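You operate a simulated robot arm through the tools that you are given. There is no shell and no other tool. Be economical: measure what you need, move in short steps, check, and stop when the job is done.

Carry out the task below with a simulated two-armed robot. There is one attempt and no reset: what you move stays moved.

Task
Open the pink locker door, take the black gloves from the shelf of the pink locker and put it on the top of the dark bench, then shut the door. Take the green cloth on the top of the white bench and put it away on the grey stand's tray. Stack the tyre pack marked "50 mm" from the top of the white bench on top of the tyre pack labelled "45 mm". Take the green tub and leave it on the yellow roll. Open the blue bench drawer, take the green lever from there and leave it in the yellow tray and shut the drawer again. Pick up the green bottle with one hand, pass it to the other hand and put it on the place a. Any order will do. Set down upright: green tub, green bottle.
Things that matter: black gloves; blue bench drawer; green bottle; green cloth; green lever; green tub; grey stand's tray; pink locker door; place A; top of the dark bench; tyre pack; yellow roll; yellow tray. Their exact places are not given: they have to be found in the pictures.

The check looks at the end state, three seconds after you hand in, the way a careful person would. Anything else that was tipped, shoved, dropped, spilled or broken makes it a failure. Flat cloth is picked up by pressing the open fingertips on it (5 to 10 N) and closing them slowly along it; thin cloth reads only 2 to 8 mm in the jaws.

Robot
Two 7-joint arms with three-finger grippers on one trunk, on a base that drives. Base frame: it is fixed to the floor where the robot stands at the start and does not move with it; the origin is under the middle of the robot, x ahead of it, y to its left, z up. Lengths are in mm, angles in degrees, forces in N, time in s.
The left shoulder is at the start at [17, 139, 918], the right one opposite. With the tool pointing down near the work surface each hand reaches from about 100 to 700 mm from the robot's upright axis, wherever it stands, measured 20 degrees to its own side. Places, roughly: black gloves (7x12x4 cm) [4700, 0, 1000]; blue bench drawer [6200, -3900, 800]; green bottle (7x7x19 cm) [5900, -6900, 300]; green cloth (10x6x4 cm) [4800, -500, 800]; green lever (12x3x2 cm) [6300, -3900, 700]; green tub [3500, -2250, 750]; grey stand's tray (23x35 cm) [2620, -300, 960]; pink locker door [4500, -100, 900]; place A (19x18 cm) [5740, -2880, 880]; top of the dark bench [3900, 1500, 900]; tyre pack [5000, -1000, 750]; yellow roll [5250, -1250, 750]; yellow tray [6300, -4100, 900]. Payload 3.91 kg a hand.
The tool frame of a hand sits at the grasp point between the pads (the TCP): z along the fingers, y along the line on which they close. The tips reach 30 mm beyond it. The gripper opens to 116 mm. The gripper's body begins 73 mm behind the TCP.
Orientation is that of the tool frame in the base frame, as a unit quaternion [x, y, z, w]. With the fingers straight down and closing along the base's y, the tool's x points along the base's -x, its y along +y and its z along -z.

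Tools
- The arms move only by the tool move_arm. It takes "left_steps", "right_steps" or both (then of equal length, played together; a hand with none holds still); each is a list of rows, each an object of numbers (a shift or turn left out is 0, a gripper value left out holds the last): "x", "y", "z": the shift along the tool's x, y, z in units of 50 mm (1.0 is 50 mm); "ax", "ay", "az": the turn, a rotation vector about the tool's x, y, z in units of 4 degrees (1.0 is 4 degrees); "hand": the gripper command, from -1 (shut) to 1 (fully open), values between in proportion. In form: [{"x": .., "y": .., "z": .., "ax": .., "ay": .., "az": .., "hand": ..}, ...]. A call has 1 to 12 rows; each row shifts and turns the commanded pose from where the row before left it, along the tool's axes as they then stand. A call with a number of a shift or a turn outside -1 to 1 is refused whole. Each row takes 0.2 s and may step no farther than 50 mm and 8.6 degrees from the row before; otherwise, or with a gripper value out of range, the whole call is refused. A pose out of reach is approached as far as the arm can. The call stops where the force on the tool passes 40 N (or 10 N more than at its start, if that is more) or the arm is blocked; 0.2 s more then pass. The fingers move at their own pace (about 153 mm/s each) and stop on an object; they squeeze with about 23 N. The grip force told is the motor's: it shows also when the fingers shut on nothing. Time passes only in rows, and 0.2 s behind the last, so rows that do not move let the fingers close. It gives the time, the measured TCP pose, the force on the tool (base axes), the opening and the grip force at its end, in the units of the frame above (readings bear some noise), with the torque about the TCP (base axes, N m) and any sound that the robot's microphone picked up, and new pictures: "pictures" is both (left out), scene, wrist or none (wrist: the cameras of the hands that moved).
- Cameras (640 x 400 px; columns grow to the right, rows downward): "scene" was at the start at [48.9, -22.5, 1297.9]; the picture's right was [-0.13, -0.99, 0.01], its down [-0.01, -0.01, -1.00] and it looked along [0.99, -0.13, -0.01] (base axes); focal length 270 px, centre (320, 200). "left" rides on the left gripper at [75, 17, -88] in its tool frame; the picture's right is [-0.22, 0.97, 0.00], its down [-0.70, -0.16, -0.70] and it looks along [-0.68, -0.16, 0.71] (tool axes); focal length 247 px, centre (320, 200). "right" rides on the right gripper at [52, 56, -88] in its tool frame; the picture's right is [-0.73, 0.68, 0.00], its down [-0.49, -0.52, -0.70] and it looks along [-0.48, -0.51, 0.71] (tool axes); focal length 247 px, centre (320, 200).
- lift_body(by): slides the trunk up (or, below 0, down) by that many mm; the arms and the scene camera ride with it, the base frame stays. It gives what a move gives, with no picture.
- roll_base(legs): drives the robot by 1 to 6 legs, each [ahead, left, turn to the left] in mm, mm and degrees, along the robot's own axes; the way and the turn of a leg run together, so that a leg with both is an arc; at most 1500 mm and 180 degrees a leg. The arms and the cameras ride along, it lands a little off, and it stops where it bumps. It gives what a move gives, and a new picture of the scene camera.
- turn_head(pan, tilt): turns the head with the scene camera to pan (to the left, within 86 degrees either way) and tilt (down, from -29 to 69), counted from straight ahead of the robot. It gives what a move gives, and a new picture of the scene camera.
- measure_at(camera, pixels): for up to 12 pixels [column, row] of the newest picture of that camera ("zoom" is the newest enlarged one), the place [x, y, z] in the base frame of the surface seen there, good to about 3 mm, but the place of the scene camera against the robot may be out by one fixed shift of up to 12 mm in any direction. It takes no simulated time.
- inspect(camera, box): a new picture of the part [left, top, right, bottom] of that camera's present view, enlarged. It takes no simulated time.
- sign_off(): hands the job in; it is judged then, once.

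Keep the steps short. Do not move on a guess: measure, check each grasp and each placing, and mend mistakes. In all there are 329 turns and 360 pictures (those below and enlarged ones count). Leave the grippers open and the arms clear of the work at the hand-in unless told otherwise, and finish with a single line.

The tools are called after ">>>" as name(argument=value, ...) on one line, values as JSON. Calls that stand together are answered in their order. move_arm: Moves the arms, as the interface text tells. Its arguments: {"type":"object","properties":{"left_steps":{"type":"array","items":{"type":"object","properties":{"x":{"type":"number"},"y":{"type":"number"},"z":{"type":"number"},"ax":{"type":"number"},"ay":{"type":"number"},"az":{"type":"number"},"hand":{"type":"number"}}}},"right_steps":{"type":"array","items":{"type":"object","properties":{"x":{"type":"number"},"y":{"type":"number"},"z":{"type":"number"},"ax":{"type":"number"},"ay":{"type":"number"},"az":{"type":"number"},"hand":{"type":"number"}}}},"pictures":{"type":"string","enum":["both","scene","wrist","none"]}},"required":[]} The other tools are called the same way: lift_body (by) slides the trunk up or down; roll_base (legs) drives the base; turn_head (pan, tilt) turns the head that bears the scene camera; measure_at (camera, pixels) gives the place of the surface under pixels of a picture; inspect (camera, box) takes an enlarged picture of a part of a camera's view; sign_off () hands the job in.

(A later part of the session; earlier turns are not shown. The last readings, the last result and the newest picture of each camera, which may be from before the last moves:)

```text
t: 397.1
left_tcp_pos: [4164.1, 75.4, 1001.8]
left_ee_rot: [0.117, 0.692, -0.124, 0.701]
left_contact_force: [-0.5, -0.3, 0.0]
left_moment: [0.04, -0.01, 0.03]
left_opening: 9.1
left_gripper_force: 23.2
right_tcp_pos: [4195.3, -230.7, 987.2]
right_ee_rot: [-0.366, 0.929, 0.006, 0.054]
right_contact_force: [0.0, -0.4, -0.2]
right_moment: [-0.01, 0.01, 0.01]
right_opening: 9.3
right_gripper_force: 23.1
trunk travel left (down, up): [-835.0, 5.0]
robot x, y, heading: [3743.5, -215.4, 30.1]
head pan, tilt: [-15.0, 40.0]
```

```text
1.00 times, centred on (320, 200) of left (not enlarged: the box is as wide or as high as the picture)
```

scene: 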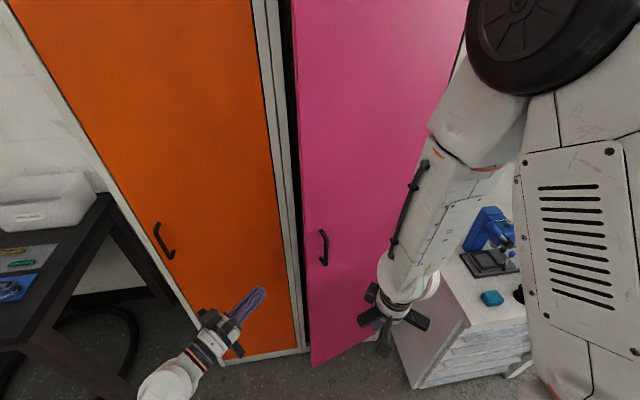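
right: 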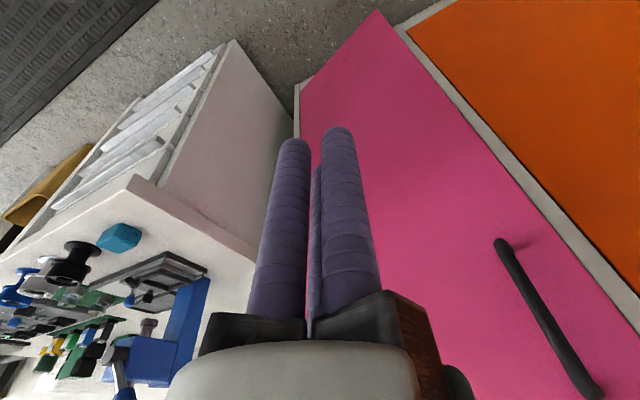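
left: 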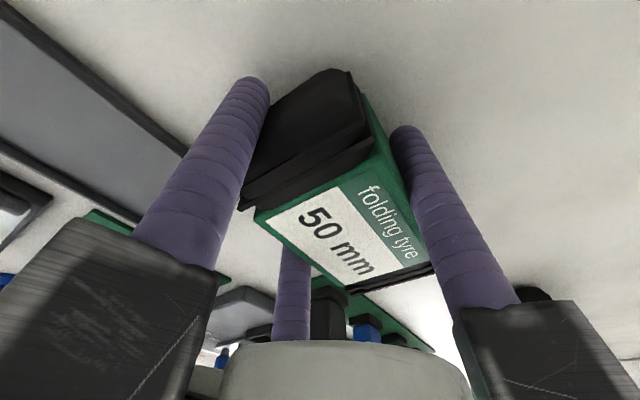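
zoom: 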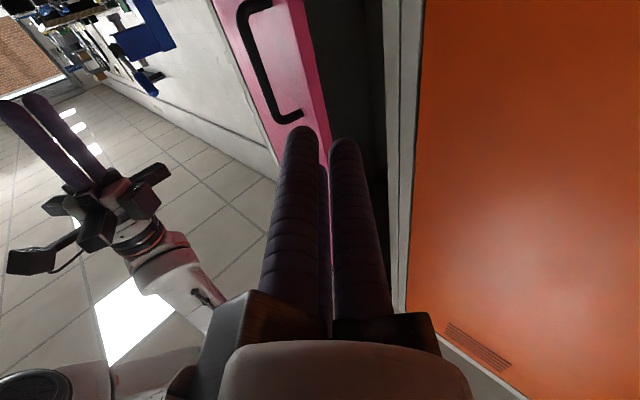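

The left arm can't reach that far at this angle. I'll re-aim it straight ahead of the robot and turn the robot itself to heading −20° so the hand drives into the gap.

>>> move_arm(left_steps=[{"z": -0.5, "ax": -1}, {"z": -0.5, "ax": -1}, {"z": -0.5, "ax": -1}, {"ax": -1}, {"ax": -1}, {"ax": -1}, {"ax": -1}, {"ax": -1}, {"ax": -1}, {"ax": -1}, {"ax": -1}, {"ax": -1}], pictures="none")

>>> roll_base(legs=[[60, 264, 0], [0, 0, -50]])

```text
t: 399.7
left_tcp_pos: [4077.9, 128.5, 1002.3]
left_ee_rot: [0.001, 0.706, -0.01, 0.708]
left_contact_force: [0.5, 0.2, -0.6]
left_moment: [0.01, -0.02, -0.02]
left_opening: 9.3
left_gripper_force: 23.2
left hand out of reach, approached as far as the arm can: row 4, 5, 6, 7, 8, 9, 10, 11, 12
right_tcp_pos: [4194.9, -231.0, 987.2]
right_ee_rot: [-0.365, 0.929, 0.006, 0.054]
right_contact_force: [0.5, -0.9, -0.1]
right_moment: [0.02, -0.01, -0.03]
right_opening: 9.6
right_gripper_force: 23.0
trunk travel left (down, up): [-835.0, 5.0]
robot x, y, heading: [3744.5, -217.4, 30.0]
head pan, tilt: [-15.0, 40.0]
```

```text
t: 403.9
left_tcp_pos: [4142.2, 5.2, 1002.3]
left_ee_rot: [0.302, 0.639, -0.31, 0.636]
left_contact_force: [-1.5, -0.4, -0.1]
left_moment: [0.03, 0.03, -0.01]
left_opening: 9.2
left_gripper_force: 23.2
right_tcp_pos: [3940.9, -316.8, 987.2]
right_ee_rot: [0.066, 0.996, -0.018, 0.051]
right_contact_force: [0.6, -0.5, -0.9]
right_moment: [-0.02, 0.0, -0.03]
right_opening: 9.1
right_gripper_force: 23.0
trunk travel left (down, up): [-835.0, 5.0]
robot x, y, heading: [3664.7, 37.4, -20.2]
head pan, tilt: [-15.0, 40.0]
```

scene: 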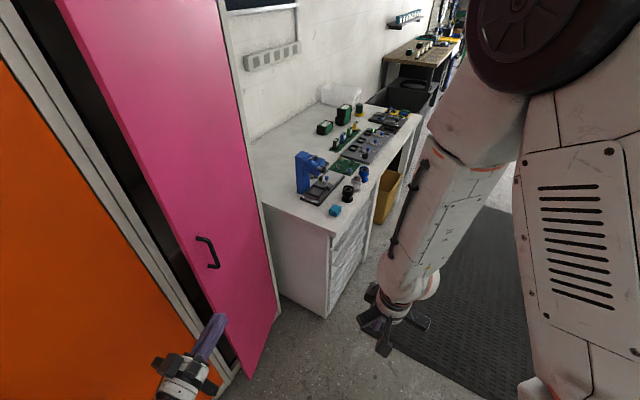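

The left hand now points −51°. I'll drive to a pre-entry point and then along the hand's direction into the gap.

>>> roll_base(legs=[[132, 144, 0], [94, -57, 0]])

>>> inspect(camera="left", box=[0, 0, 640, 400])

```text
t: 406.3
left_tcp_pos: [4385.9, 7.4, 1002.4]
left_ee_rot: [0.303, 0.638, -0.311, 0.636]
left_contact_force: [0.1, 0.5, 1.1]
left_moment: [0.01, 0.05, -0.02]
left_opening: 9.1
left_gripper_force: 23.1
right_tcp_pos: [4183.9, -313.4, 986.9]
right_ee_rot: [0.067, 0.996, -0.017, 0.051]
right_contact_force: [0.0, -0.5, 0.0]
right_moment: [0.02, 0.0, 0.02]
right_opening: 9.3
right_gripper_force: 22.8
trunk travel left (down, up): [-835.0, 5.0]
robot x, y, heading: [3909.0, 46.4, -20.4]
head pan, tilt: [-15.0, 40.0]
```

scene: 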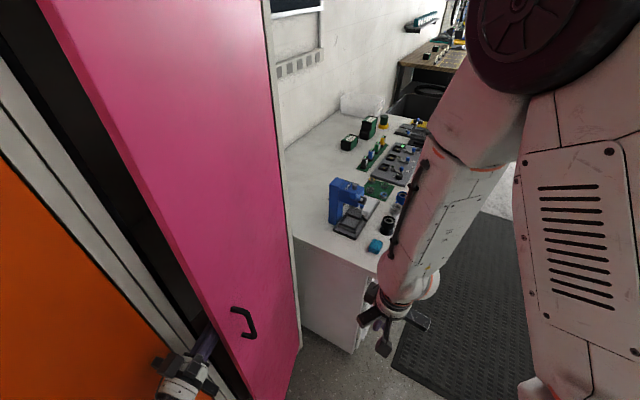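

```text
1.00 times, centred on (320, 200) of left (not enlarged: the box is as wide or as high as the picture)
```

zoom: 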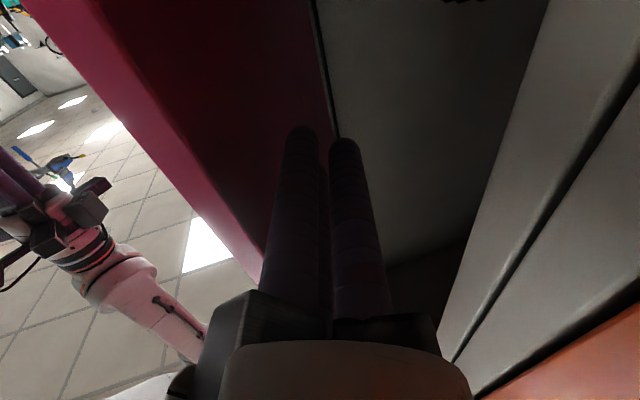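

The fingers are behind the door. Now sweeping it open with the base: back-right while turning right.

>>> roll_base(legs=[[-90, -100, -5], [-20, -80, -12]])

```text
t: 408.4
left_tcp_pos: [4173.0, -245.2, 1003.3]
left_ee_rot: [0.394, 0.587, -0.402, 0.582]
left_contact_force: [-0.6, 0.1, 0.5]
left_moment: [0.0, -0.04, 0.03]
left_opening: 9.2
left_gripper_force: 23.7
right_tcp_pos: [3886.7, -492.7, 987.2]
right_ee_rot: [0.214, 0.975, -0.026, 0.048]
right_contact_force: [-0.5, -0.8, 0.5]
right_moment: [0.02, 0.01, -0.02]
right_opening: 9.3
right_gripper_force: 22.7
trunk travel left (down, up): [-835.0, 5.0]
robot x, y, heading: [3727.0, -71.6, -37.4]
head pan, tilt: [-15.0, 40.0]
```

scene: 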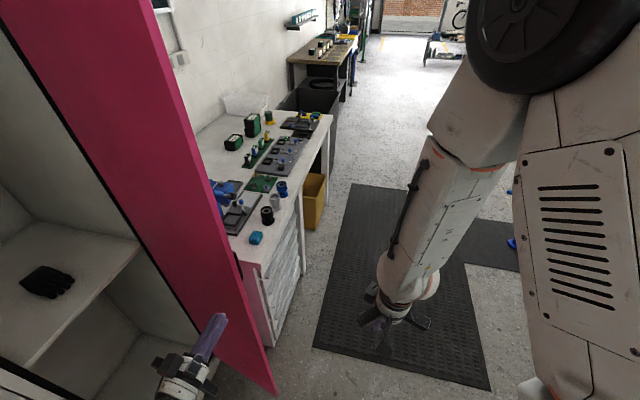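

The door swung wide and the black gloves are on the shelf. Looking squarely at them.

>>> turn_head(pan=30, tilt=30)

>>> measure_at(camera="scene", pixels=[[320, 200], [300, 200], [340, 200]])

```text
t: 409.5
left_tcp_pos: [4173.9, -245.5, 1001.3]
left_ee_rot: [0.394, 0.587, -0.401, 0.583]
left_contact_force: [1.0, 0.0, -0.4]
left_moment: [0.0, -0.02, 0.01]
left_opening: 9.1
left_gripper_force: 22.5
right_tcp_pos: [3887.6, -493.0, 986.9]
right_ee_rot: [0.214, 0.975, -0.025, 0.048]
right_contact_force: [0.5, -0.3, 0.2]
right_moment: [0.0, -0.03, -0.01]
right_opening: 9.2
right_gripper_force: 22.2
trunk travel left (down, up): [-835.0, 5.0]
robot x, y, heading: [3724.0, -68.6, -37.2]
head pan, tilt: [30.0, 30.0]
```

scene: 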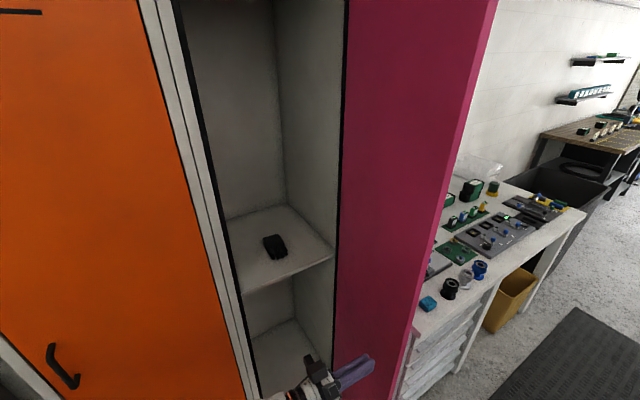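

```text
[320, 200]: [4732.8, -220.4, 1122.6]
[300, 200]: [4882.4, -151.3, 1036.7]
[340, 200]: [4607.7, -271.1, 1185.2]
```

>>> inspect(camera="scene", box=[200, 180, 360, 300])

>>> measure_at(camera="scene", pixels=[[273, 246], [263, 240], [286, 252], [272, 236], [276, 257], [240, 292], [334, 252], [285, 206], [225, 218], [300, 275], [410, 330], [222, 150]])

```text
3.33 times, centred on (280, 240) of scene
```

zoom: 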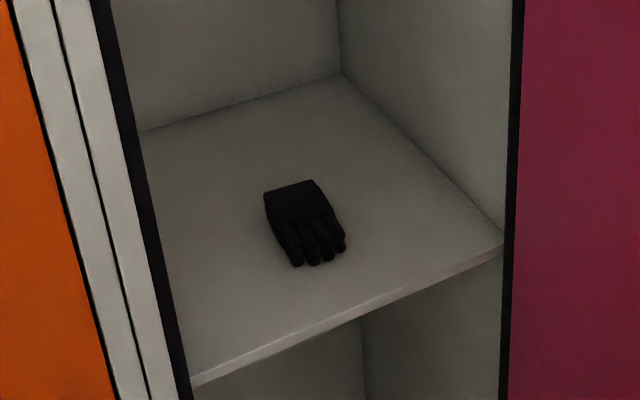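

```text
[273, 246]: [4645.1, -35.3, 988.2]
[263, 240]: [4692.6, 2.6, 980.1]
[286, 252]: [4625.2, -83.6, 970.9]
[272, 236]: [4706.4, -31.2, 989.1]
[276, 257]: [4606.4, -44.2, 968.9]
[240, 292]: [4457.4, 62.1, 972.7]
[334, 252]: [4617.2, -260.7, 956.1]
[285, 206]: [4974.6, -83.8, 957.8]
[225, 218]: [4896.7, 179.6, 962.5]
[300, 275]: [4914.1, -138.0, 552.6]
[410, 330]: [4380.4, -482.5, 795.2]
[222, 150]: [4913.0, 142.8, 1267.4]
```

The gloves lie on the shelf (z≈952) at about (4660,−38), with plenty of headroom, and the door is ~110° open. I'll face the locker, tuck the left hand, and use the right arm from above.

>>> roll_base(legs=[[0, 0, 60.7]])

>>> move_arm(left_steps=[{"ax": -0.28, "ay": 1, "az": -0.28}, {"ax": -0.28, "ay": 1, "az": -0.28}, {"ax": -0.28, "ay": 1, "az": -0.28}, {"ax": -0.28, "ay": 1, "az": -0.28}, {"ax": -0.28, "ay": 1, "az": -0.28}, {"ax": -0.28, "ay": 1, "az": -0.28}, {"ax": -0.28, "ay": 1, "az": -0.28}, {"ax": -0.28, "ay": 1, "az": -0.28}, {"ax": -0.28, "ay": 1, "az": -0.28}, {"ax": -0.28, "ay": 1, "az": -0.28}, {"ax": -0.28, "ay": 1, "az": -0.28}], pictures="none")

>>> move_arm(left_steps=[{"ax": -0.28, "ay": 1, "az": -0.28}, {"ax": -0.28, "ay": 1, "az": -0.28}, {"ax": -0.28, "ay": 1, "az": -0.28}, {"ax": -0.28, "ay": 1, "az": -0.28}, {"ax": -0.28, "ay": 1, "az": -0.28}, {"ax": -0.28, "ay": 1, "az": -0.28}, {"ax": -0.28, "ay": 1, "az": -0.28}, {"ax": -0.28, "ay": 1, "az": -0.28}, {"ax": -0.28, "ay": 1, "az": -0.28}, {"ax": -0.28, "ay": 1, "az": -0.28}, {"x": 0.8}, {"x": 0.8}], right_steps=[{"z": -0.8}, {"z": -0.6}, {"hand": 1}, {"z": 0}, {"z": 0}, {"z": 0}, {"z": 0}, {"z": 0}, {"z": 0}, {"z": 0}, {"z": 0}, {"z": 0}], pictures="none")

```text
t: 412.6
left_tcp_pos: [4101.2, 231.7, 1001.9]
left_ee_rot: [0.045, 0.705, -0.053, 0.705]
left_contact_force: [0.4, 0.3, -0.4]
left_moment: [0.0, 0.02, 0.0]
left_opening: 9.3
left_gripper_force: 23.3
right_tcp_pos: [4174.0, -140.1, 986.5]
right_ee_rot: [-0.306, 0.95, 0.003, 0.054]
right_contact_force: [0.2, 0.8, 0.4]
right_moment: [0.02, -0.01, -0.01]
right_opening: 9.5
right_gripper_force: 23.3
trunk travel left (down, up): [-835.0, 5.0]
robot x, y, heading: [3723.7, -72.8, 23.0]
head pan, tilt: [30.0, 30.0]
```

scene: 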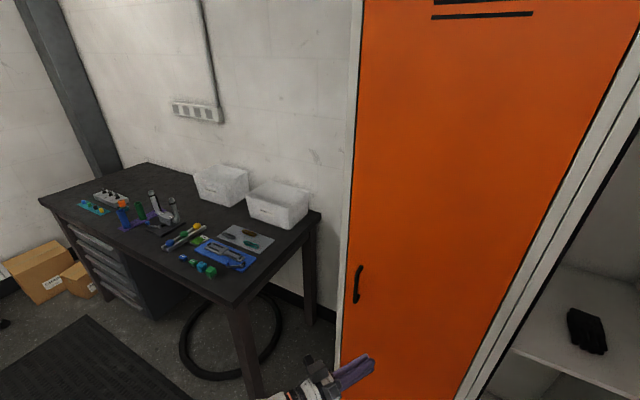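

```text
t: 415.0
left_tcp_pos: [4101.2, 244.5, 975.7]
left_ee_rot: [-0.086, 0.92, -0.033, 0.382]
left_contact_force: [-1.1, 0.8, 0.5]
left_moment: [-0.01, 0.0, 0.0]
left_opening: 9.3
left_gripper_force: 22.5
left hand out of reach, approached as far as the arm can: row 6, 7, 8, 10, 11
right_tcp_pos: [4172.5, -140.4, 987.5]
right_ee_rot: [-0.306, 0.95, 0.002, 0.055]
right_contact_force: [1.0, 0.0, 0.6]
right_moment: [0.0, 0.02, -0.01]
right_opening: 9.3
right_gripper_force: 23.0
trunk travel left (down, up): [-835.0, 5.0]
robot x, y, heading: [3728.5, -67.2, 23.1]
head pan, tilt: [30.0, 30.0]
```

```text
t: 417.6
left_tcp_pos: [3927.0, 269.1, 888.9]
left_ee_rot: [-0.192, 0.981, -0.007, 0.029]
left_contact_force: [0.9, 0.0, 0.0]
left_moment: [0.05, 0.0, 0.01]
left_opening: 9.3
left_gripper_force: 22.4
left hand out of reach, approached as far as the arm can: row 1, 2, 3, 4, 5, 6, 7, 8, 9, 10, 11, 12
right_tcp_pos: [4181.4, -137.9, 1054.6]
right_ee_rot: [-0.305, 0.951, 0.003, 0.054]
right_contact_force: [-0.1, 0.9, 0.1]
right_moment: [0.0, -0.02, 0.02]
right_opening: 116.0
right_gripper_force: 0.1
right hand out of reach, approached as far as the arm can: row 1, 2
trunk travel left (down, up): [-835.0, 5.0]
robot x, y, heading: [3726.7, -70.4, 22.7]
head pan, tilt: [30.0, 30.0]
```

Driving up to the locker, levelling and turning the right hand for the gloves.

>>> roll_base(legs=[[254, -170, 0]])

>>> move_arm(right_steps=[{"ay": 0.8, "ax": -0.2, "az": -0.9}, {"ay": 0.7, "ax": -0.19, "az": -0.9}, {"az": -0.9}, {"x": -0.8, "y": 0.3}, {"x": -0.8, "y": 0.3}, {"x": -0.8, "y": 0.3}, {"x": -0.8, "y": 0.3}, {"x": -0.5}], pictures="both")

```text
t: 419.6
left_tcp_pos: [4223.4, 212.7, 888.1]
left_ee_rot: [-0.196, 0.98, -0.008, 0.029]
left_contact_force: [-0.6, 0.0, -1.3]
left_moment: [0.03, 0.02, 0.05]
left_opening: 9.4
left_gripper_force: 23.1
right_tcp_pos: [4478.5, -191.4, 1054.4]
right_ee_rot: [-0.309, 0.949, 0.003, 0.054]
right_contact_force: [0.2, -0.4, -0.8]
right_moment: [-0.01, 0.01, -0.01]
right_opening: 115.8
right_gripper_force: 0.0
trunk travel left (down, up): [-835.0, 5.0]
robot x, y, heading: [4023.5, -123.7, 23.3]
head pan, tilt: [30.0, 30.0]
```

scene: 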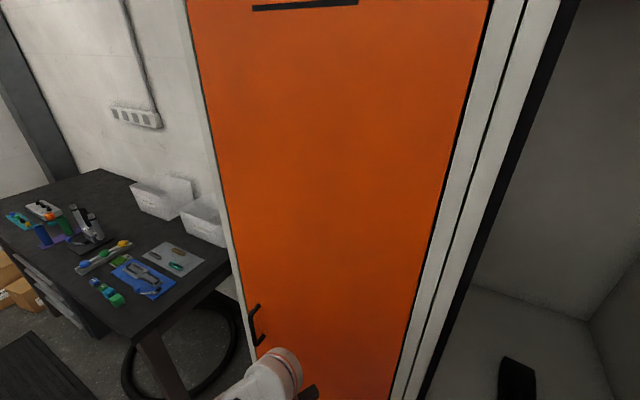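

```text
t: 421.4
left_tcp_pos: [4224.5, 212.9, 889.0]
left_ee_rot: [-0.195, 0.98, -0.008, 0.029]
left_contact_force: [0.8, -0.1, -0.5]
left_moment: [-0.03, 0.02, -0.03]
left_opening: 9.3
left_gripper_force: 23.2
right_tcp_pos: [4563.0, -17.5, 1051.2]
right_ee_rot: [-0.396, 0.918, -0.004, -0.002]
right_contact_force: [-0.1, -0.7, 0.1]
right_moment: [0.03, 0.07, 0.0]
right_opening: 115.9
right_gripper_force: 0.0
trunk travel left (down, up): [-835.0, 5.0]
robot x, y, heading: [4025.4, -129.6, 23.1]
head pan, tilt: [30.0, 30.0]
```

scene: 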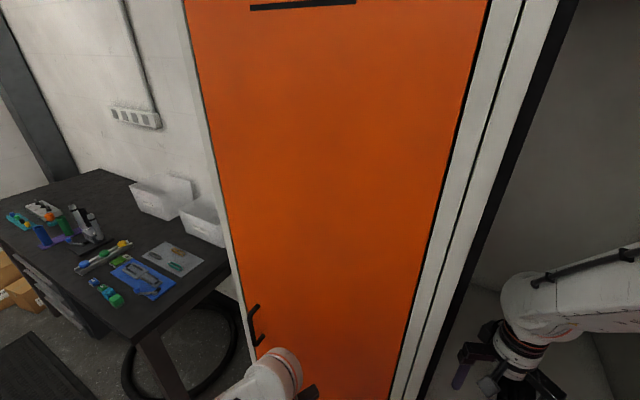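
right: 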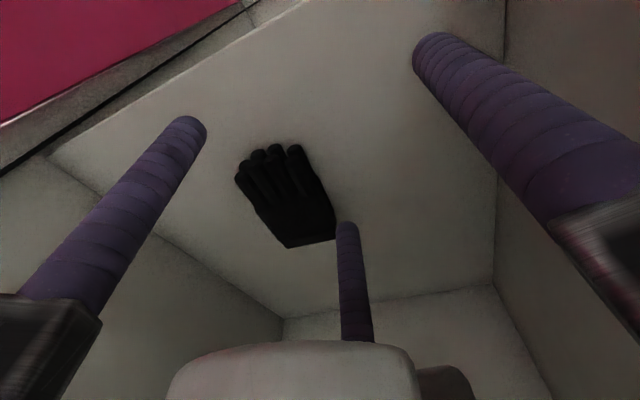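

>>> measure_at(camera="right", pixels=[[240, 180], [298, 152], [332, 232], [288, 243], [285, 200], [330, 205], [262, 215], [370, 150], [250, 270]])

```text
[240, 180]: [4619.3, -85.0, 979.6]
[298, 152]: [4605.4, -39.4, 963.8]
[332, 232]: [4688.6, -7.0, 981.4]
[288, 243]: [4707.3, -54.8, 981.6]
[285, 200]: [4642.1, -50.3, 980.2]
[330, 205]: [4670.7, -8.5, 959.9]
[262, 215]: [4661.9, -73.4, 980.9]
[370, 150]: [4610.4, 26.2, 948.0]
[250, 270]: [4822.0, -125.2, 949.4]
```

Gloves: centre (4655,−46), about 50 wide, top 981, shelf 948. Aligning, descending, closing.

>>> move_arm(right_steps=[{"az": 0.8, "hand": 0.8}, {"az": 0.8}, {"az": 0.8}, {"x": -0.36, "y": -0.57}, {"x": -0.36, "y": -0.57}, {"x": -0.36, "y": -0.57}, {"z": 0.6}, {"z": 0.5}, {"z": 0.26}], pictures="wrist")

```text
t: 423.3
left_tcp_pos: [4222.8, 212.1, 888.9]
left_ee_rot: [-0.195, 0.98, -0.008, 0.031]
left_contact_force: [0.5, 0.0, -0.3]
left_moment: [0.02, 0.02, 0.03]
left_opening: 9.1
left_gripper_force: 22.9
right_tcp_pos: [4665.5, -49.2, 1010.4]
right_ee_rot: [-0.318, 0.948, -0.002, 0.013]
right_contact_force: [0.7, 1.3, 12.2]
right_moment: [0.09, -0.75, 0.06]
right_opening: 104.8
right_gripper_force: 0.4
trunk travel left (down, up): [-835.0, 5.0]
robot x, y, heading: [4027.4, -128.6, 23.1]
head pan, tilt: [30.0, 30.0]
stopped in row 9 (right hand): the force on the tool passed its limit at 47 N (the readings are from after the stop); the commanded pose is now the measured one
```

right: 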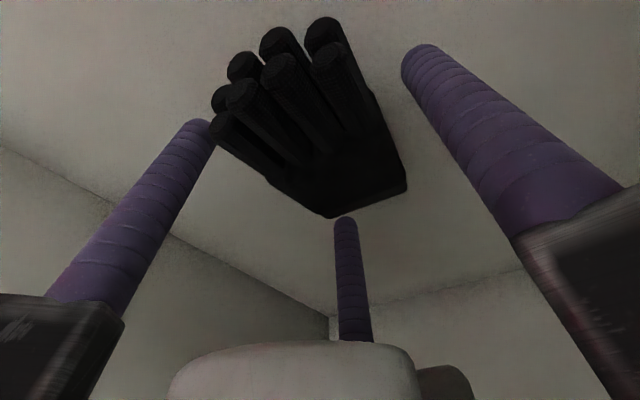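

A finger touched the glove's edge. Rising, opening fully, shifting 15 mm, and descending again.

>>> move_arm(right_steps=[{"z": -0.5, "hand": 1}, {"x": 0.24, "y": -0.17}, {"z": 0.5}, {"z": 0.4}, {"z": 0.12}], pictures="wrist")

```text
t: 424.2
left_tcp_pos: [4224.5, 213.6, 888.0]
left_ee_rot: [-0.195, 0.98, -0.008, 0.029]
left_contact_force: [0.1, -0.7, -0.6]
left_moment: [0.02, 0.0, 0.04]
left_opening: 9.3
left_gripper_force: 22.7
right_tcp_pos: [4669.3, -60.2, 1007.6]
right_ee_rot: [-0.314, 0.949, -0.001, 0.023]
right_contact_force: [1.1, 0.2, 10.2]
right_moment: [0.08, -0.64, -0.06]
right_opening: 116.4
right_gripper_force: 0.0
trunk travel left (down, up): [-835.0, 5.0]
robot x, y, heading: [4026.3, -127.0, 23.3]
head pan, tilt: [30.0, 30.0]
stopped in row 4 (right hand): the force on the tool passed its limit at 50 N (the readings are from after the stop); the commanded pose is now the measured one
```

right: 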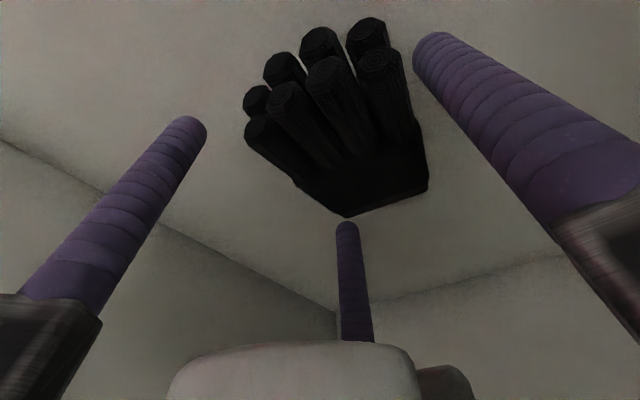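

>>> measure_at(camera="right", pixels=[[345, 212], [425, 188], [300, 190], [250, 130], [255, 95], [375, 25], [405, 80], [340, 150], [410, 130], [345, 235]])

```text
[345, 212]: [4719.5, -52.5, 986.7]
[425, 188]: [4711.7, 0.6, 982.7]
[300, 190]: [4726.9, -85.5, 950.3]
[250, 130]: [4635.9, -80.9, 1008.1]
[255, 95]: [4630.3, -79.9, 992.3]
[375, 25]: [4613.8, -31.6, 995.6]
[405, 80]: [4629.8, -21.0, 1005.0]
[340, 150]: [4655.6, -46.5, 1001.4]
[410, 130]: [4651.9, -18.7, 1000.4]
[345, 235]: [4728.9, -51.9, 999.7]
```

>>> move_arm(right_steps=[{"z": -0.8}, {"x": -0.25, "y": -0.12}, {"z": 0}], pictures="wrist")

>>> measure_at(camera="right", pixels=[[320, 120], [350, 170], [300, 80], [260, 110], [380, 140], [340, 60], [400, 100], [330, 190]])

```text
t: 425.0
left_tcp_pos: [4224.0, 212.9, 888.2]
left_ee_rot: [-0.195, 0.98, -0.008, 0.029]
left_contact_force: [-0.5, 0.3, -0.3]
left_moment: [0.02, -0.02, -0.01]
left_opening: 9.4
left_gripper_force: 23.5
right_tcp_pos: [4683.5, -59.0, 1047.0]
right_ee_rot: [-0.316, 0.949, -0.001, 0.022]
right_contact_force: [-0.4, 0.9, -0.3]
right_moment: [0.01, 0.03, 0.04]
right_opening: 116.0
right_gripper_force: 0.0
trunk travel left (down, up): [-835.0, 5.0]
robot x, y, heading: [4031.5, -128.8, 23.4]
head pan, tilt: [30.0, 30.0]
```

right: 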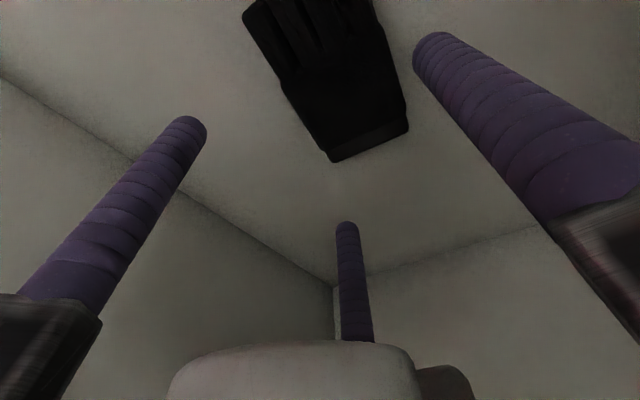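

```text
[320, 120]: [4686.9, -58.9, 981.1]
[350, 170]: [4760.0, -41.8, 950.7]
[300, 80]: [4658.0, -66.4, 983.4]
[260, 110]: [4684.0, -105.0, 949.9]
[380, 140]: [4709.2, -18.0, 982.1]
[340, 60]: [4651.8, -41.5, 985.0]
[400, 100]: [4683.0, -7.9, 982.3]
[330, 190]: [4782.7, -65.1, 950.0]
```

>>> move_arm(right_steps=[{"x": -0.04, "y": 0.16}, {"z": 0.5}, {"z": 0.4}, {"z": 0.3}, {"z": 0.1}], pictures="wrist")

```text
t: 426.2
left_tcp_pos: [4224.5, 213.0, 889.8]
left_ee_rot: [-0.195, 0.98, -0.009, 0.029]
left_contact_force: [-0.6, 0.0, 0.1]
left_moment: [0.01, 0.0, -0.01]
left_opening: 9.5
left_gripper_force: 23.3
right_tcp_pos: [4681.3, -48.6, 981.5]
right_ee_rot: [-0.315, 0.949, -0.001, 0.022]
right_contact_force: [0.0, 0.7, 0.4]
right_moment: [-0.04, 0.01, 0.03]
right_opening: 116.1
right_gripper_force: 0.1
trunk travel left (down, up): [-835.0, 5.0]
robot x, y, heading: [4027.7, -126.6, 23.0]
head pan, tilt: [30.0, 30.0]
```

right: 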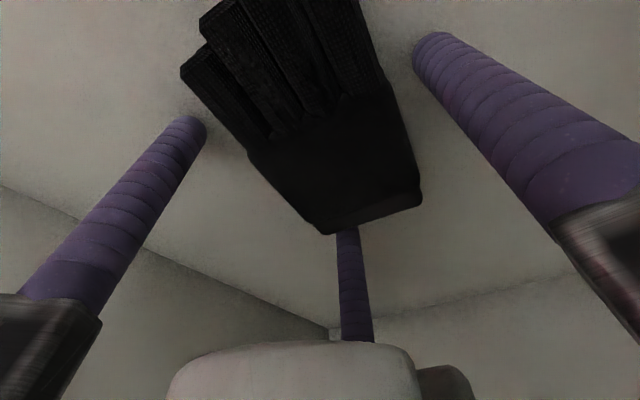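

Down around the gloves without contact. Closing.

>>> move_arm(right_steps=[{"hand": 0.6}, {"hand": 0.2}, {"hand": -0.2}, {"hand": -0.6}, {"hand": -1}, {"hand": -1}], pictures="none")

>>> move_arm(right_steps=[{"z": -0.3}, {"z": -0.6}, {"z": -0.6}], pictures="wrist")

```text
t: 427.6
left_tcp_pos: [4224.0, 213.6, 888.3]
left_ee_rot: [-0.195, 0.98, -0.008, 0.029]
left_contact_force: [-0.1, 0.3, 0.1]
left_moment: [-0.04, -0.01, 0.02]
left_opening: 9.1
left_gripper_force: 23.0
right_tcp_pos: [4682.5, -49.0, 983.6]
right_ee_rot: [-0.315, 0.949, -0.001, 0.021]
right_contact_force: [0.4, -0.6, -0.5]
right_moment: [0.02, 0.0, 0.04]
right_opening: 79.2
right_gripper_force: 22.6
trunk travel left (down, up): [-835.0, 5.0]
robot x, y, heading: [4026.9, -125.2, 23.2]
head pan, tilt: [30.0, 30.0]
```

```text
t: 428.4
left_tcp_pos: [4224.8, 211.8, 888.5]
left_ee_rot: [-0.196, 0.98, -0.008, 0.028]
left_contact_force: [0.2, 0.2, 0.1]
left_moment: [0.02, -0.01, -0.05]
left_opening: 9.2
left_gripper_force: 23.0
right_tcp_pos: [4677.1, -51.7, 1056.1]
right_ee_rot: [-0.316, 0.949, -0.001, 0.021]
right_contact_force: [0.1, 0.1, -1.2]
right_moment: [-0.03, -0.02, -0.02]
right_opening: 79.3
right_gripper_force: 23.0
trunk travel left (down, up): [-835.0, 5.0]
robot x, y, heading: [4028.9, -124.7, 23.0]
head pan, tilt: [30.0, 30.0]
```

right: 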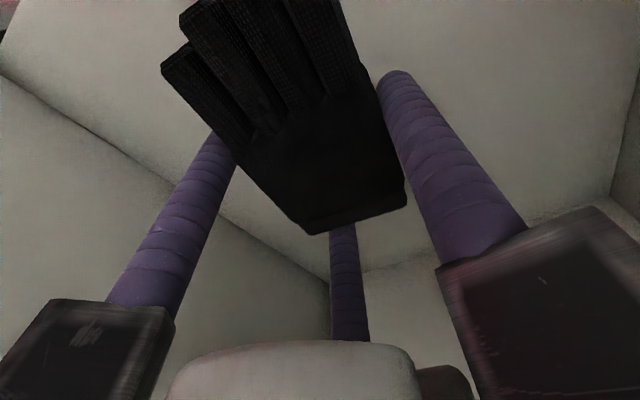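

Gloves held (79 mm, 23 N). I'll pull the hand back out of the locker and look left along the aisle to the dark bench.

>>> move_arm(right_steps=[{"x": 0.87, "y": -0.2}, {"x": 0.87, "y": -0.2}, {"x": 0.87, "y": -0.2}, {"x": 0.87, "y": -0.2}], pictures="none")

>>> roll_base(legs=[[-160, 0, 0]])

>>> turn_head(pan=75, tilt=35)

```text
t: 429.4
left_tcp_pos: [4223.5, 211.4, 889.6]
left_ee_rot: [-0.196, 0.98, -0.007, 0.03]
left_contact_force: [0.0, 0.4, 0.9]
left_moment: [0.02, -0.02, 0.05]
left_opening: 9.5
left_gripper_force: 23.3
right_tcp_pos: [4560.8, -188.0, 1051.1]
right_ee_rot: [-0.316, 0.948, -0.002, 0.022]
right_contact_force: [0.2, -1.0, -1.4]
right_moment: [0.06, -0.03, 0.03]
right_opening: 78.8
right_gripper_force: 23.3
trunk travel left (down, up): [-835.0, 5.0]
robot x, y, heading: [4023.4, -126.1, 22.7]
head pan, tilt: [30.0, 30.0]
```

```text
t: 430.8
left_tcp_pos: [4077.2, 150.0, 888.2]
left_ee_rot: [-0.198, 0.98, -0.009, 0.028]
left_contact_force: [0.3, 0.3, 0.2]
left_moment: [-0.02, 0.0, 0.01]
left_opening: 9.4
left_gripper_force: 22.9
right_tcp_pos: [4415.9, -248.3, 1049.6]
right_ee_rot: [-0.317, 0.948, -0.002, 0.02]
right_contact_force: [0.7, -0.6, -1.6]
right_moment: [-0.02, 0.0, -0.01]
right_opening: 78.7
right_gripper_force: 23.4
trunk travel left (down, up): [-835.0, 5.0]
robot x, y, heading: [3879.4, -189.5, 23.4]
head pan, tilt: [30.0, 30.0]
```

scene: 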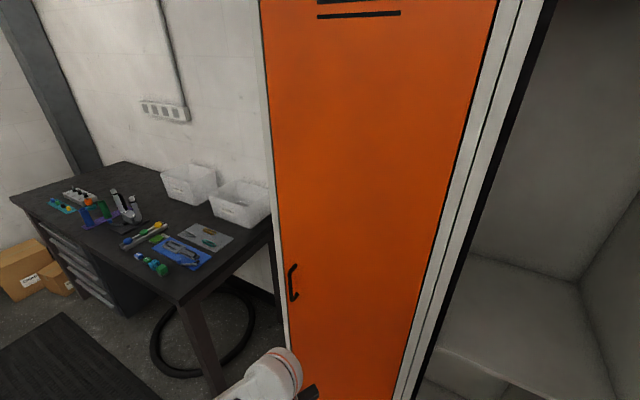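

```text
t: 431.9
left_tcp_pos: [4077.2, 150.1, 887.7]
left_ee_rot: [-0.197, 0.98, -0.008, 0.03]
left_contact_force: [-0.6, 0.2, -0.4]
left_moment: [-0.02, 0.04, -0.04]
left_opening: 9.4
left_gripper_force: 23.1
right_tcp_pos: [4413.9, -248.1, 1051.9]
right_ee_rot: [-0.317, 0.948, -0.001, 0.022]
right_contact_force: [0.2, 0.9, -1.0]
right_moment: [0.04, -0.03, 0.01]
right_opening: 78.6
right_gripper_force: 23.5
trunk travel left (down, up): [-835.0, 5.0]
robot x, y, heading: [3875.1, -190.5, 23.6]
head pan, tilt: [75.0, 35.0]
```

scene: 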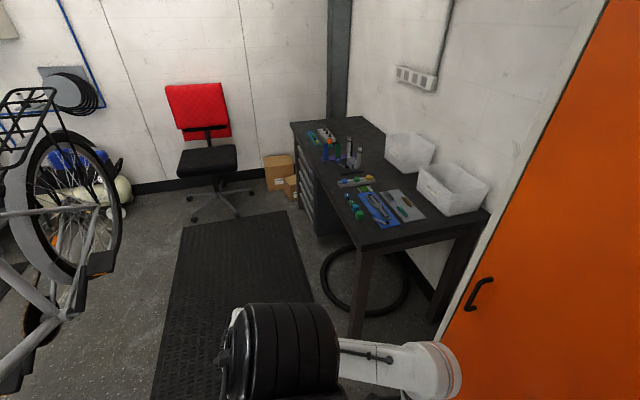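

>>> measure_at(camera="scene", pixels=[[370, 243], [335, 200], [440, 228], [480, 212], [295, 125], [120, 265], [75, 250], [20, 370], [355, 215], [400, 235], [375, 205], [240, 205]])

>>> inspect(camera="scene", box=[280, 110, 500, 260])

```text
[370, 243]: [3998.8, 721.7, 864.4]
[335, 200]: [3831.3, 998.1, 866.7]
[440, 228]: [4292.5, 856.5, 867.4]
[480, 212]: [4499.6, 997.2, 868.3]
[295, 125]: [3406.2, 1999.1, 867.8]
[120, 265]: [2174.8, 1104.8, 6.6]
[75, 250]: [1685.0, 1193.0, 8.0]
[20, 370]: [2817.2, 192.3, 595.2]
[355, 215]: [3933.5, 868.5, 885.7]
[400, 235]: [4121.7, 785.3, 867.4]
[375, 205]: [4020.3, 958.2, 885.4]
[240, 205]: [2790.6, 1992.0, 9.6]
```

```text
2.67 times, centred on (390, 185) of scene
```

zoom: 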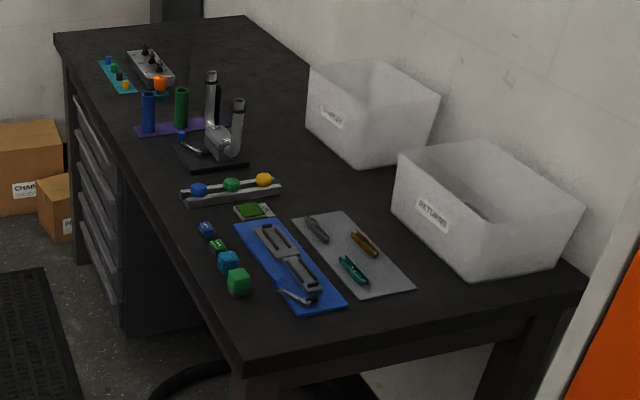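

>>> measure_at(camera="zoom", pixels=[[330, 190], [300, 160], [360, 200], [390, 225], [285, 185], [310, 215], [400, 315], [450, 305], [350, 330], [335, 300], [410, 285], [430, 260]])

```text
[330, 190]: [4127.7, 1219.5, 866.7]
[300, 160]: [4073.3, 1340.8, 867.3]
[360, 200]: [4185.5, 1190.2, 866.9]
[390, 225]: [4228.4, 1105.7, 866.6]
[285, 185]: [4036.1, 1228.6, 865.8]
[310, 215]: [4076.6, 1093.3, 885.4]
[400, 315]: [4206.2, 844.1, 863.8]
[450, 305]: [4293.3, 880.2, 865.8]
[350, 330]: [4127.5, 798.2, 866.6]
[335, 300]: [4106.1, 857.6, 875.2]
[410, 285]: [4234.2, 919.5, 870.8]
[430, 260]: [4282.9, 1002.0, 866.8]
```

Free spot on the dark bench at about (4135,1215), top ≈862. I'll raise the left hand and strafe left 1356 along the aisle, then approach.

>>> move_arm(left_steps=[{"z": -0.8}, {"z": -0.8}, {"z": -0.5}], pictures="none")

>>> roll_base(legs=[[0, 1356, 0], [215, 0, 0]])

>>> turn_head(pan=-10, tilt=45)

```text
t: 432.8
left_tcp_pos: [4099.2, 163.3, 932.8]
left_ee_rot: [-0.196, 0.98, -0.008, 0.027]
left_contact_force: [0.5, 0.9, -1.1]
left_moment: [0.06, 0.0, 0.03]
left_opening: 9.7
left_gripper_force: 22.6
left hand out of reach, approached as far as the arm can: row 1, 2, 3
right_tcp_pos: [4414.8, -248.7, 1051.4]
right_ee_rot: [-0.317, 0.948, 0.0, 0.021]
right_contact_force: [-0.2, -0.1, -0.7]
right_moment: [0.03, -0.05, 0.01]
right_opening: 78.5
right_gripper_force: 23.2
trunk travel left (down, up): [-835.0, 5.0]
robot x, y, heading: [3880.1, -191.8, 23.3]
head pan, tilt: [75.0, 35.0]
```

```text
t: 440.4
left_tcp_pos: [3690.3, 1448.4, 928.0]
left_ee_rot: [-0.187, 0.982, -0.009, 0.024]
left_contact_force: [0.3, 0.6, -0.9]
left_moment: [-0.06, 0.12, -0.01]
left_opening: 9.0
left_gripper_force: 23.4
right_tcp_pos: [3997.7, 1030.5, 1049.2]
right_ee_rot: [-0.308, 0.951, -0.001, 0.019]
right_contact_force: [1.3, 0.3, -1.7]
right_moment: [0.01, 0.13, 0.03]
right_opening: 78.5
right_gripper_force: 23.5
trunk travel left (down, up): [-835.0, 5.0]
robot x, y, heading: [3454.8, 1096.9, 22.4]
head pan, tilt: [75.0, 35.0]
stopped in leg 2: the robot was blocked; the commanded pose is now the measured one
```

scene: 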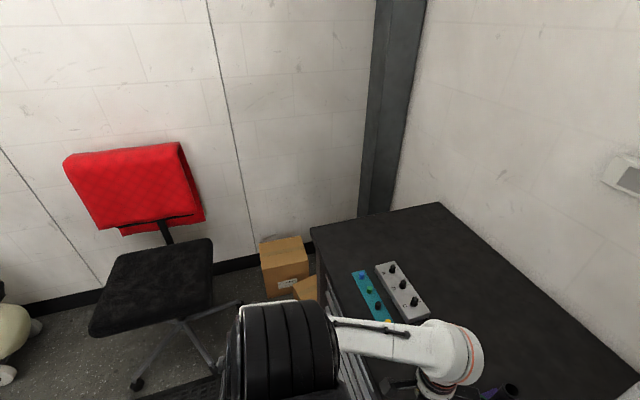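

```text
t: 442.0
left_tcp_pos: [3682.8, 1446.4, 932.0]
left_ee_rot: [-0.187, 0.982, -0.009, 0.027]
left_contact_force: [-0.4, -0.6, 0.0]
left_moment: [0.0, -0.01, -0.02]
left_opening: 9.2
left_gripper_force: 23.3
right_tcp_pos: [3991.0, 1028.1, 1052.1]
right_ee_rot: [-0.307, 0.951, -0.001, 0.023]
right_contact_force: [0.4, 0.3, -0.6]
right_moment: [-0.01, 0.01, -0.02]
right_opening: 78.5
right_gripper_force: 22.5
trunk travel left (down, up): [-835.0, 5.0]
robot x, y, heading: [3452.3, 1093.8, 22.7]
head pan, tilt: [-10.0, 45.0]
```

scene: 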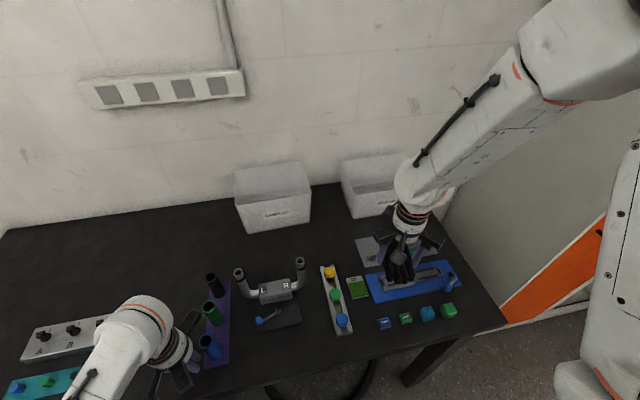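

>>> measure_at(camera="scene", pixels=[[335, 240], [325, 250], [345, 225], [330, 215], [305, 240], [350, 262], [330, 268], [285, 260], [310, 222], [345, 205]])

```text
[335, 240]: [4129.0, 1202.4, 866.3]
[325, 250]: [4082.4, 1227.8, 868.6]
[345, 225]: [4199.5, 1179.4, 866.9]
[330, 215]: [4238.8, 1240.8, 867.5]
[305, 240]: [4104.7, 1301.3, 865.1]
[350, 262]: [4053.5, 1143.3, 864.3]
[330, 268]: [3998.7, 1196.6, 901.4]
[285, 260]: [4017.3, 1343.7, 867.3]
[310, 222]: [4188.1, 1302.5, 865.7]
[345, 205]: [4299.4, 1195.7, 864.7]
```

Target spot (4120,1225) is clear. Moving there and lowering the gloves.

>>> move_arm(right_steps=[{"x": -0.77, "y": 0.23}, {"x": -0.77, "y": 0.23}, {"x": -0.77, "y": 0.23}, {"x": -0.77, "y": 0.23}, {"x": -0.77, "y": 0.23}, {"x": -0.77, "y": 0.23}, {"z": 0.8}, {"z": 0.8}, {"z": 0.8}, {"z": 0.5}], pictures="both")

```text
t: 444.2
left_tcp_pos: [3683.9, 1446.1, 931.5]
left_ee_rot: [-0.187, 0.982, -0.009, 0.028]
left_contact_force: [0.3, -0.3, 0.0]
left_moment: [0.01, 0.03, 0.0]
left_opening: 9.5
left_gripper_force: 22.7
right_tcp_pos: [4146.9, 1220.9, 912.6]
right_ee_rot: [-0.307, 0.952, -0.001, 0.022]
right_contact_force: [0.4, 0.0, -0.6]
right_moment: [0.0, -0.03, -0.01]
right_opening: 78.8
right_gripper_force: 22.6
trunk travel left (down, up): [-835.0, 5.0]
robot x, y, heading: [3457.9, 1097.6, 22.2]
head pan, tilt: [-10.0, 45.0]
```

scene: 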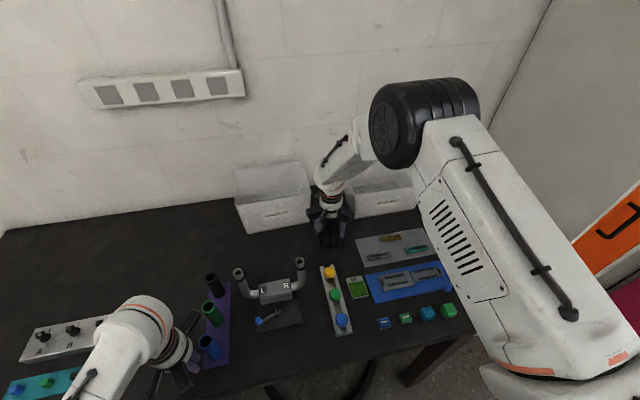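
right: 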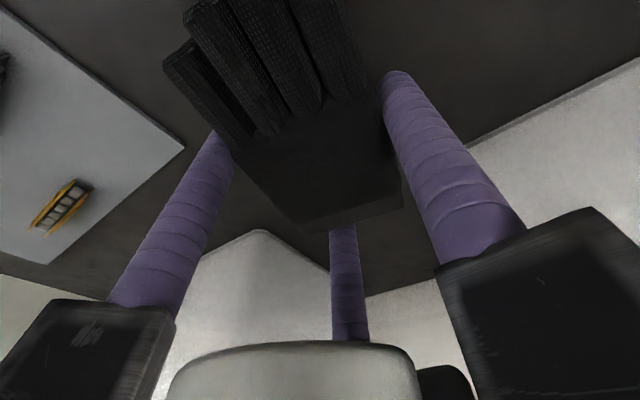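

Boxes are close ahead, so I'll shift back 20 mm, lower to contact and open.

>>> move_arm(right_steps=[{"x": 0.4, "y": -0.08}, {"z": 0.2}, {"z": 0.1}, {"z": 0.06}], pictures="none")

```text
t: 445.2
left_tcp_pos: [3682.7, 1446.2, 931.6]
left_ee_rot: [-0.187, 0.982, -0.009, 0.028]
left_contact_force: [0.8, -0.9, 0.1]
left_moment: [0.02, 0.01, -0.02]
left_opening: 9.3
left_gripper_force: 22.7
right_tcp_pos: [4131.1, 1205.4, 895.1]
right_ee_rot: [-0.309, 0.951, -0.001, 0.022]
right_contact_force: [-1.0, -0.3, -0.7]
right_moment: [0.01, -0.01, -0.03]
right_opening: 78.4
right_gripper_force: 23.0
trunk travel left (down, up): [-835.0, 5.0]
robot x, y, heading: [3453.9, 1094.2, 22.2]
head pan, tilt: [-10.0, 45.0]
```

>>> move_arm(right_steps=[{"z": 0.06}, {"z": 0.04}, {"hand": -0.1}, {"hand": 0.4}, {"hand": 0.6}, {"hand": 0.6}], pictures="none")

>>> move_arm(right_steps=[{"z": -0.5}, {"z": -0.8}, {"z": -0.8}, {"z": -0.6}, {"x": 0.8, "y": -0.1}, {"x": 0.8, "y": -0.1}, {"x": 0.8, "y": -0.1}, {"x": 0.8, "y": -0.1}], pictures="scene")

```text
t: 446.6
left_tcp_pos: [3683.6, 1446.8, 932.3]
left_ee_rot: [-0.187, 0.982, -0.009, 0.029]
left_contact_force: [-1.1, 0.6, 0.1]
left_moment: [0.0, 0.0, -0.01]
left_opening: 9.3
left_gripper_force: 23.1
right_tcp_pos: [4130.9, 1207.5, 891.6]
right_ee_rot: [-0.308, 0.951, -0.001, 0.024]
right_contact_force: [3.3, 7.2, 9.9]
right_moment: [-0.3, 0.16, 0.0]
right_opening: 89.6
right_gripper_force: 0.0
trunk travel left (down, up): [-835.0, 5.0]
robot x, y, heading: [3458.2, 1094.4, 22.2]
head pan, tilt: [-10.0, 45.0]
```

```text
t: 448.4
left_tcp_pos: [3682.4, 1446.5, 932.6]
left_ee_rot: [-0.187, 0.982, -0.009, 0.028]
left_contact_force: [-0.5, 0.1, 0.2]
left_moment: [0.06, 0.01, 0.01]
left_opening: 9.7
left_gripper_force: 22.8
right_tcp_pos: [4003.7, 1095.4, 1020.5]
right_ee_rot: [-0.308, 0.951, -0.001, 0.024]
right_contact_force: [0.0, -0.1, 1.0]
right_moment: [0.02, -0.04, 0.02]
right_opening: 92.6
right_gripper_force: 0.0
trunk travel left (down, up): [-835.0, 5.0]
robot x, y, heading: [3456.1, 1094.9, 22.5]
head pan, tilt: [-10.0, 45.0]
```

scene: 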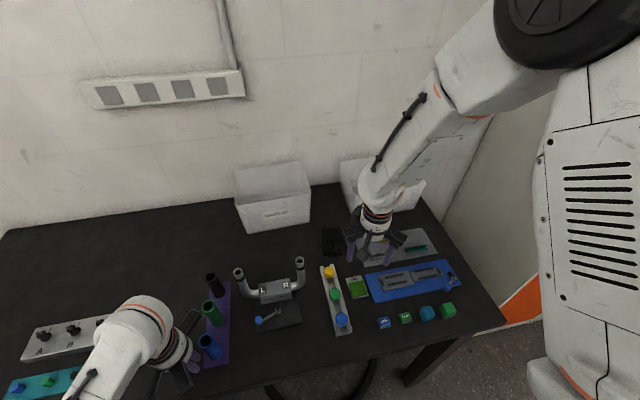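

The gloves lie on the dark bench. Now the door must be shut: I'll back off, tuck the right hand low and closed, and strafe back so that it passes in front of the door's edge to its outer side.

>>> roll_base(legs=[[-285, 0, 1]])

>>> move_arm(right_steps=[{"hand": -1, "z": 0.8}, {"z": 0.8}, {"z": 0.8}, {"x": 0.8, "y": -0.1}, {"x": 0.8, "y": -0.1}, {"x": 0.8, "y": -0.1}, {"x": 0.8, "y": -0.1}, {"x": 0.6, "y": -0.1}], pictures="none")

>>> roll_base(legs=[[0, -1000, 0], [0, -722, 0]])

>>> turn_head(pan=-20, tilt=35)

```text
t: 450.4
left_tcp_pos: [3413.2, 1338.6, 930.9]
left_ee_rot: [-0.196, 0.98, -0.009, 0.027]
left_contact_force: [0.1, 0.6, 0.1]
left_moment: [0.0, 0.01, 0.0]
left_opening: 9.2
left_gripper_force: 22.8
right_tcp_pos: [3741.1, 995.3, 1020.1]
right_ee_rot: [-0.316, 0.949, -0.002, 0.021]
right_contact_force: [0.1, 0.2, 0.0]
right_moment: [0.0, -0.03, 0.0]
right_opening: 92.9
right_gripper_force: 0.1
trunk travel left (down, up): [-835.0, 5.0]
robot x, y, heading: [3188.0, 986.0, 23.3]
head pan, tilt: [-10.0, 45.0]
```

scene: 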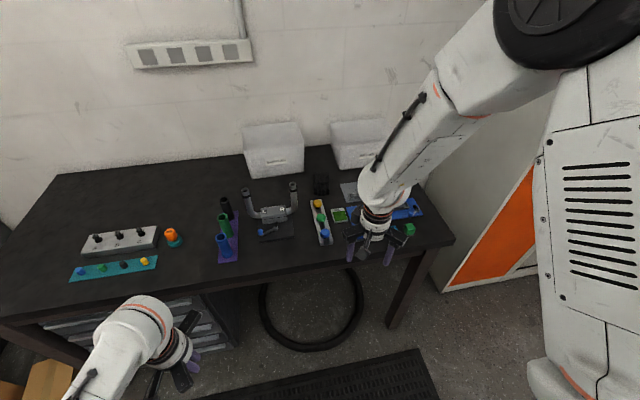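

```text
t: 452.2
left_tcp_pos: [3411.8, 1338.1, 931.1]
left_ee_rot: [-0.197, 0.98, -0.007, 0.028]
left_contact_force: [0.1, 0.3, -0.1]
left_moment: [-0.01, -0.01, -0.02]
left_opening: 9.3
left_gripper_force: 22.7
right_tcp_pos: [3607.2, 859.7, 893.5]
right_ee_rot: [-0.316, 0.948, -0.002, 0.023]
right_contact_force: [0.1, -0.6, -0.8]
right_moment: [-0.01, 0.01, -0.05]
right_opening: 9.2
right_gripper_force: 22.9
trunk travel left (down, up): [-835.0, 5.0]
robot x, y, heading: [3189.9, 984.1, 23.4]
head pan, tilt: [-10.0, 45.0]
```

```text
t: 459.8
left_tcp_pos: [4020.7, -40.2, 932.5]
left_ee_rot: [-0.203, 0.979, -0.011, 0.031]
left_contact_force: [-0.4, -0.2, -0.2]
left_moment: [-0.04, -0.01, 0.0]
left_opening: 9.3
left_gripper_force: 22.6
right_tcp_pos: [4220.5, -514.6, 895.2]
right_ee_rot: [-0.333, 0.943, -0.007, 0.021]
right_contact_force: [-0.3, -0.1, 0.5]
right_moment: [-0.01, 0.02, 0.04]
right_opening: 9.2
right_gripper_force: 22.2
trunk travel left (down, up): [-835.0, 5.0]
robot x, y, heading: [3810.8, -400.9, 24.3]
head pan, tilt: [-10.0, 45.0]
stopped in leg 2: the robot was blocked; the commanded pose is now the measured one
```

scene: 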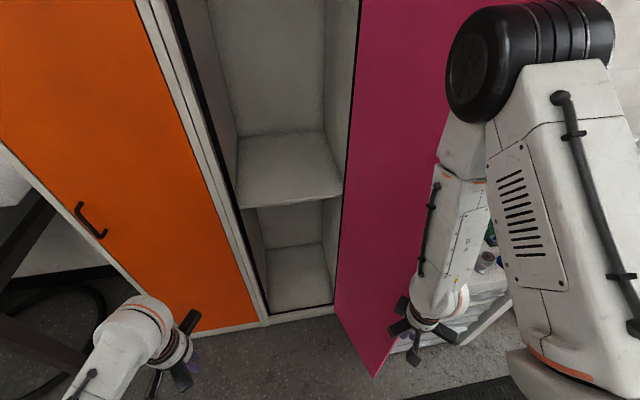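

```text
t: 460.6
left_tcp_pos: [4021.2, -39.0, 931.4]
left_ee_rot: [-0.203, 0.979, -0.011, 0.031]
left_contact_force: [0.4, -0.6, -0.5]
left_moment: [0.0, 0.0, -0.01]
left_opening: 9.2
left_gripper_force: 23.1
right_tcp_pos: [4221.7, -514.9, 894.7]
right_ee_rot: [-0.331, 0.943, -0.008, 0.021]
right_contact_force: [0.7, -0.1, -0.4]
right_moment: [-0.02, -0.01, 0.01]
right_opening: 9.3
right_gripper_force: 22.8
trunk travel left (down, up): [-835.0, 5.0]
robot x, y, heading: [3805.8, -401.4, 24.1]
head pan, tilt: [-20.0, 35.0]
```

scene: 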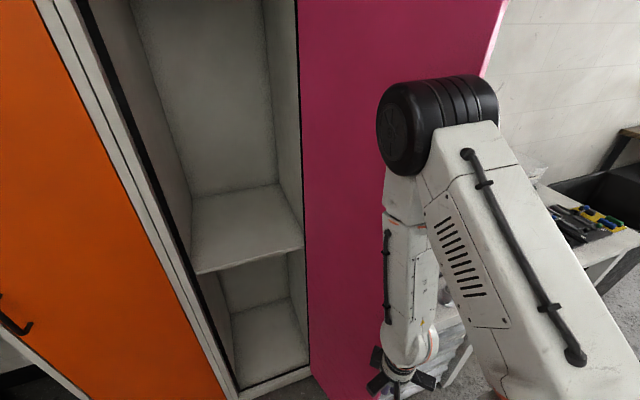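

>>> measure_at(camera="scene", pixels=[[430, 100], [390, 110], [480, 100], [400, 240], [500, 20], [490, 60], [340, 380], [320, 395], [450, 140]])

```text
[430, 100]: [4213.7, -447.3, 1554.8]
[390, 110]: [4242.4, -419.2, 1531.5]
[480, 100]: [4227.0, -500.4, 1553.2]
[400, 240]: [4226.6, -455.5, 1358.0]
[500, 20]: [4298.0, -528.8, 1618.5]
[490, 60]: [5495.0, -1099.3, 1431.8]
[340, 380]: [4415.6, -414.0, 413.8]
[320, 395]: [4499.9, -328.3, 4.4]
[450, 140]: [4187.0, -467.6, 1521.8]
```

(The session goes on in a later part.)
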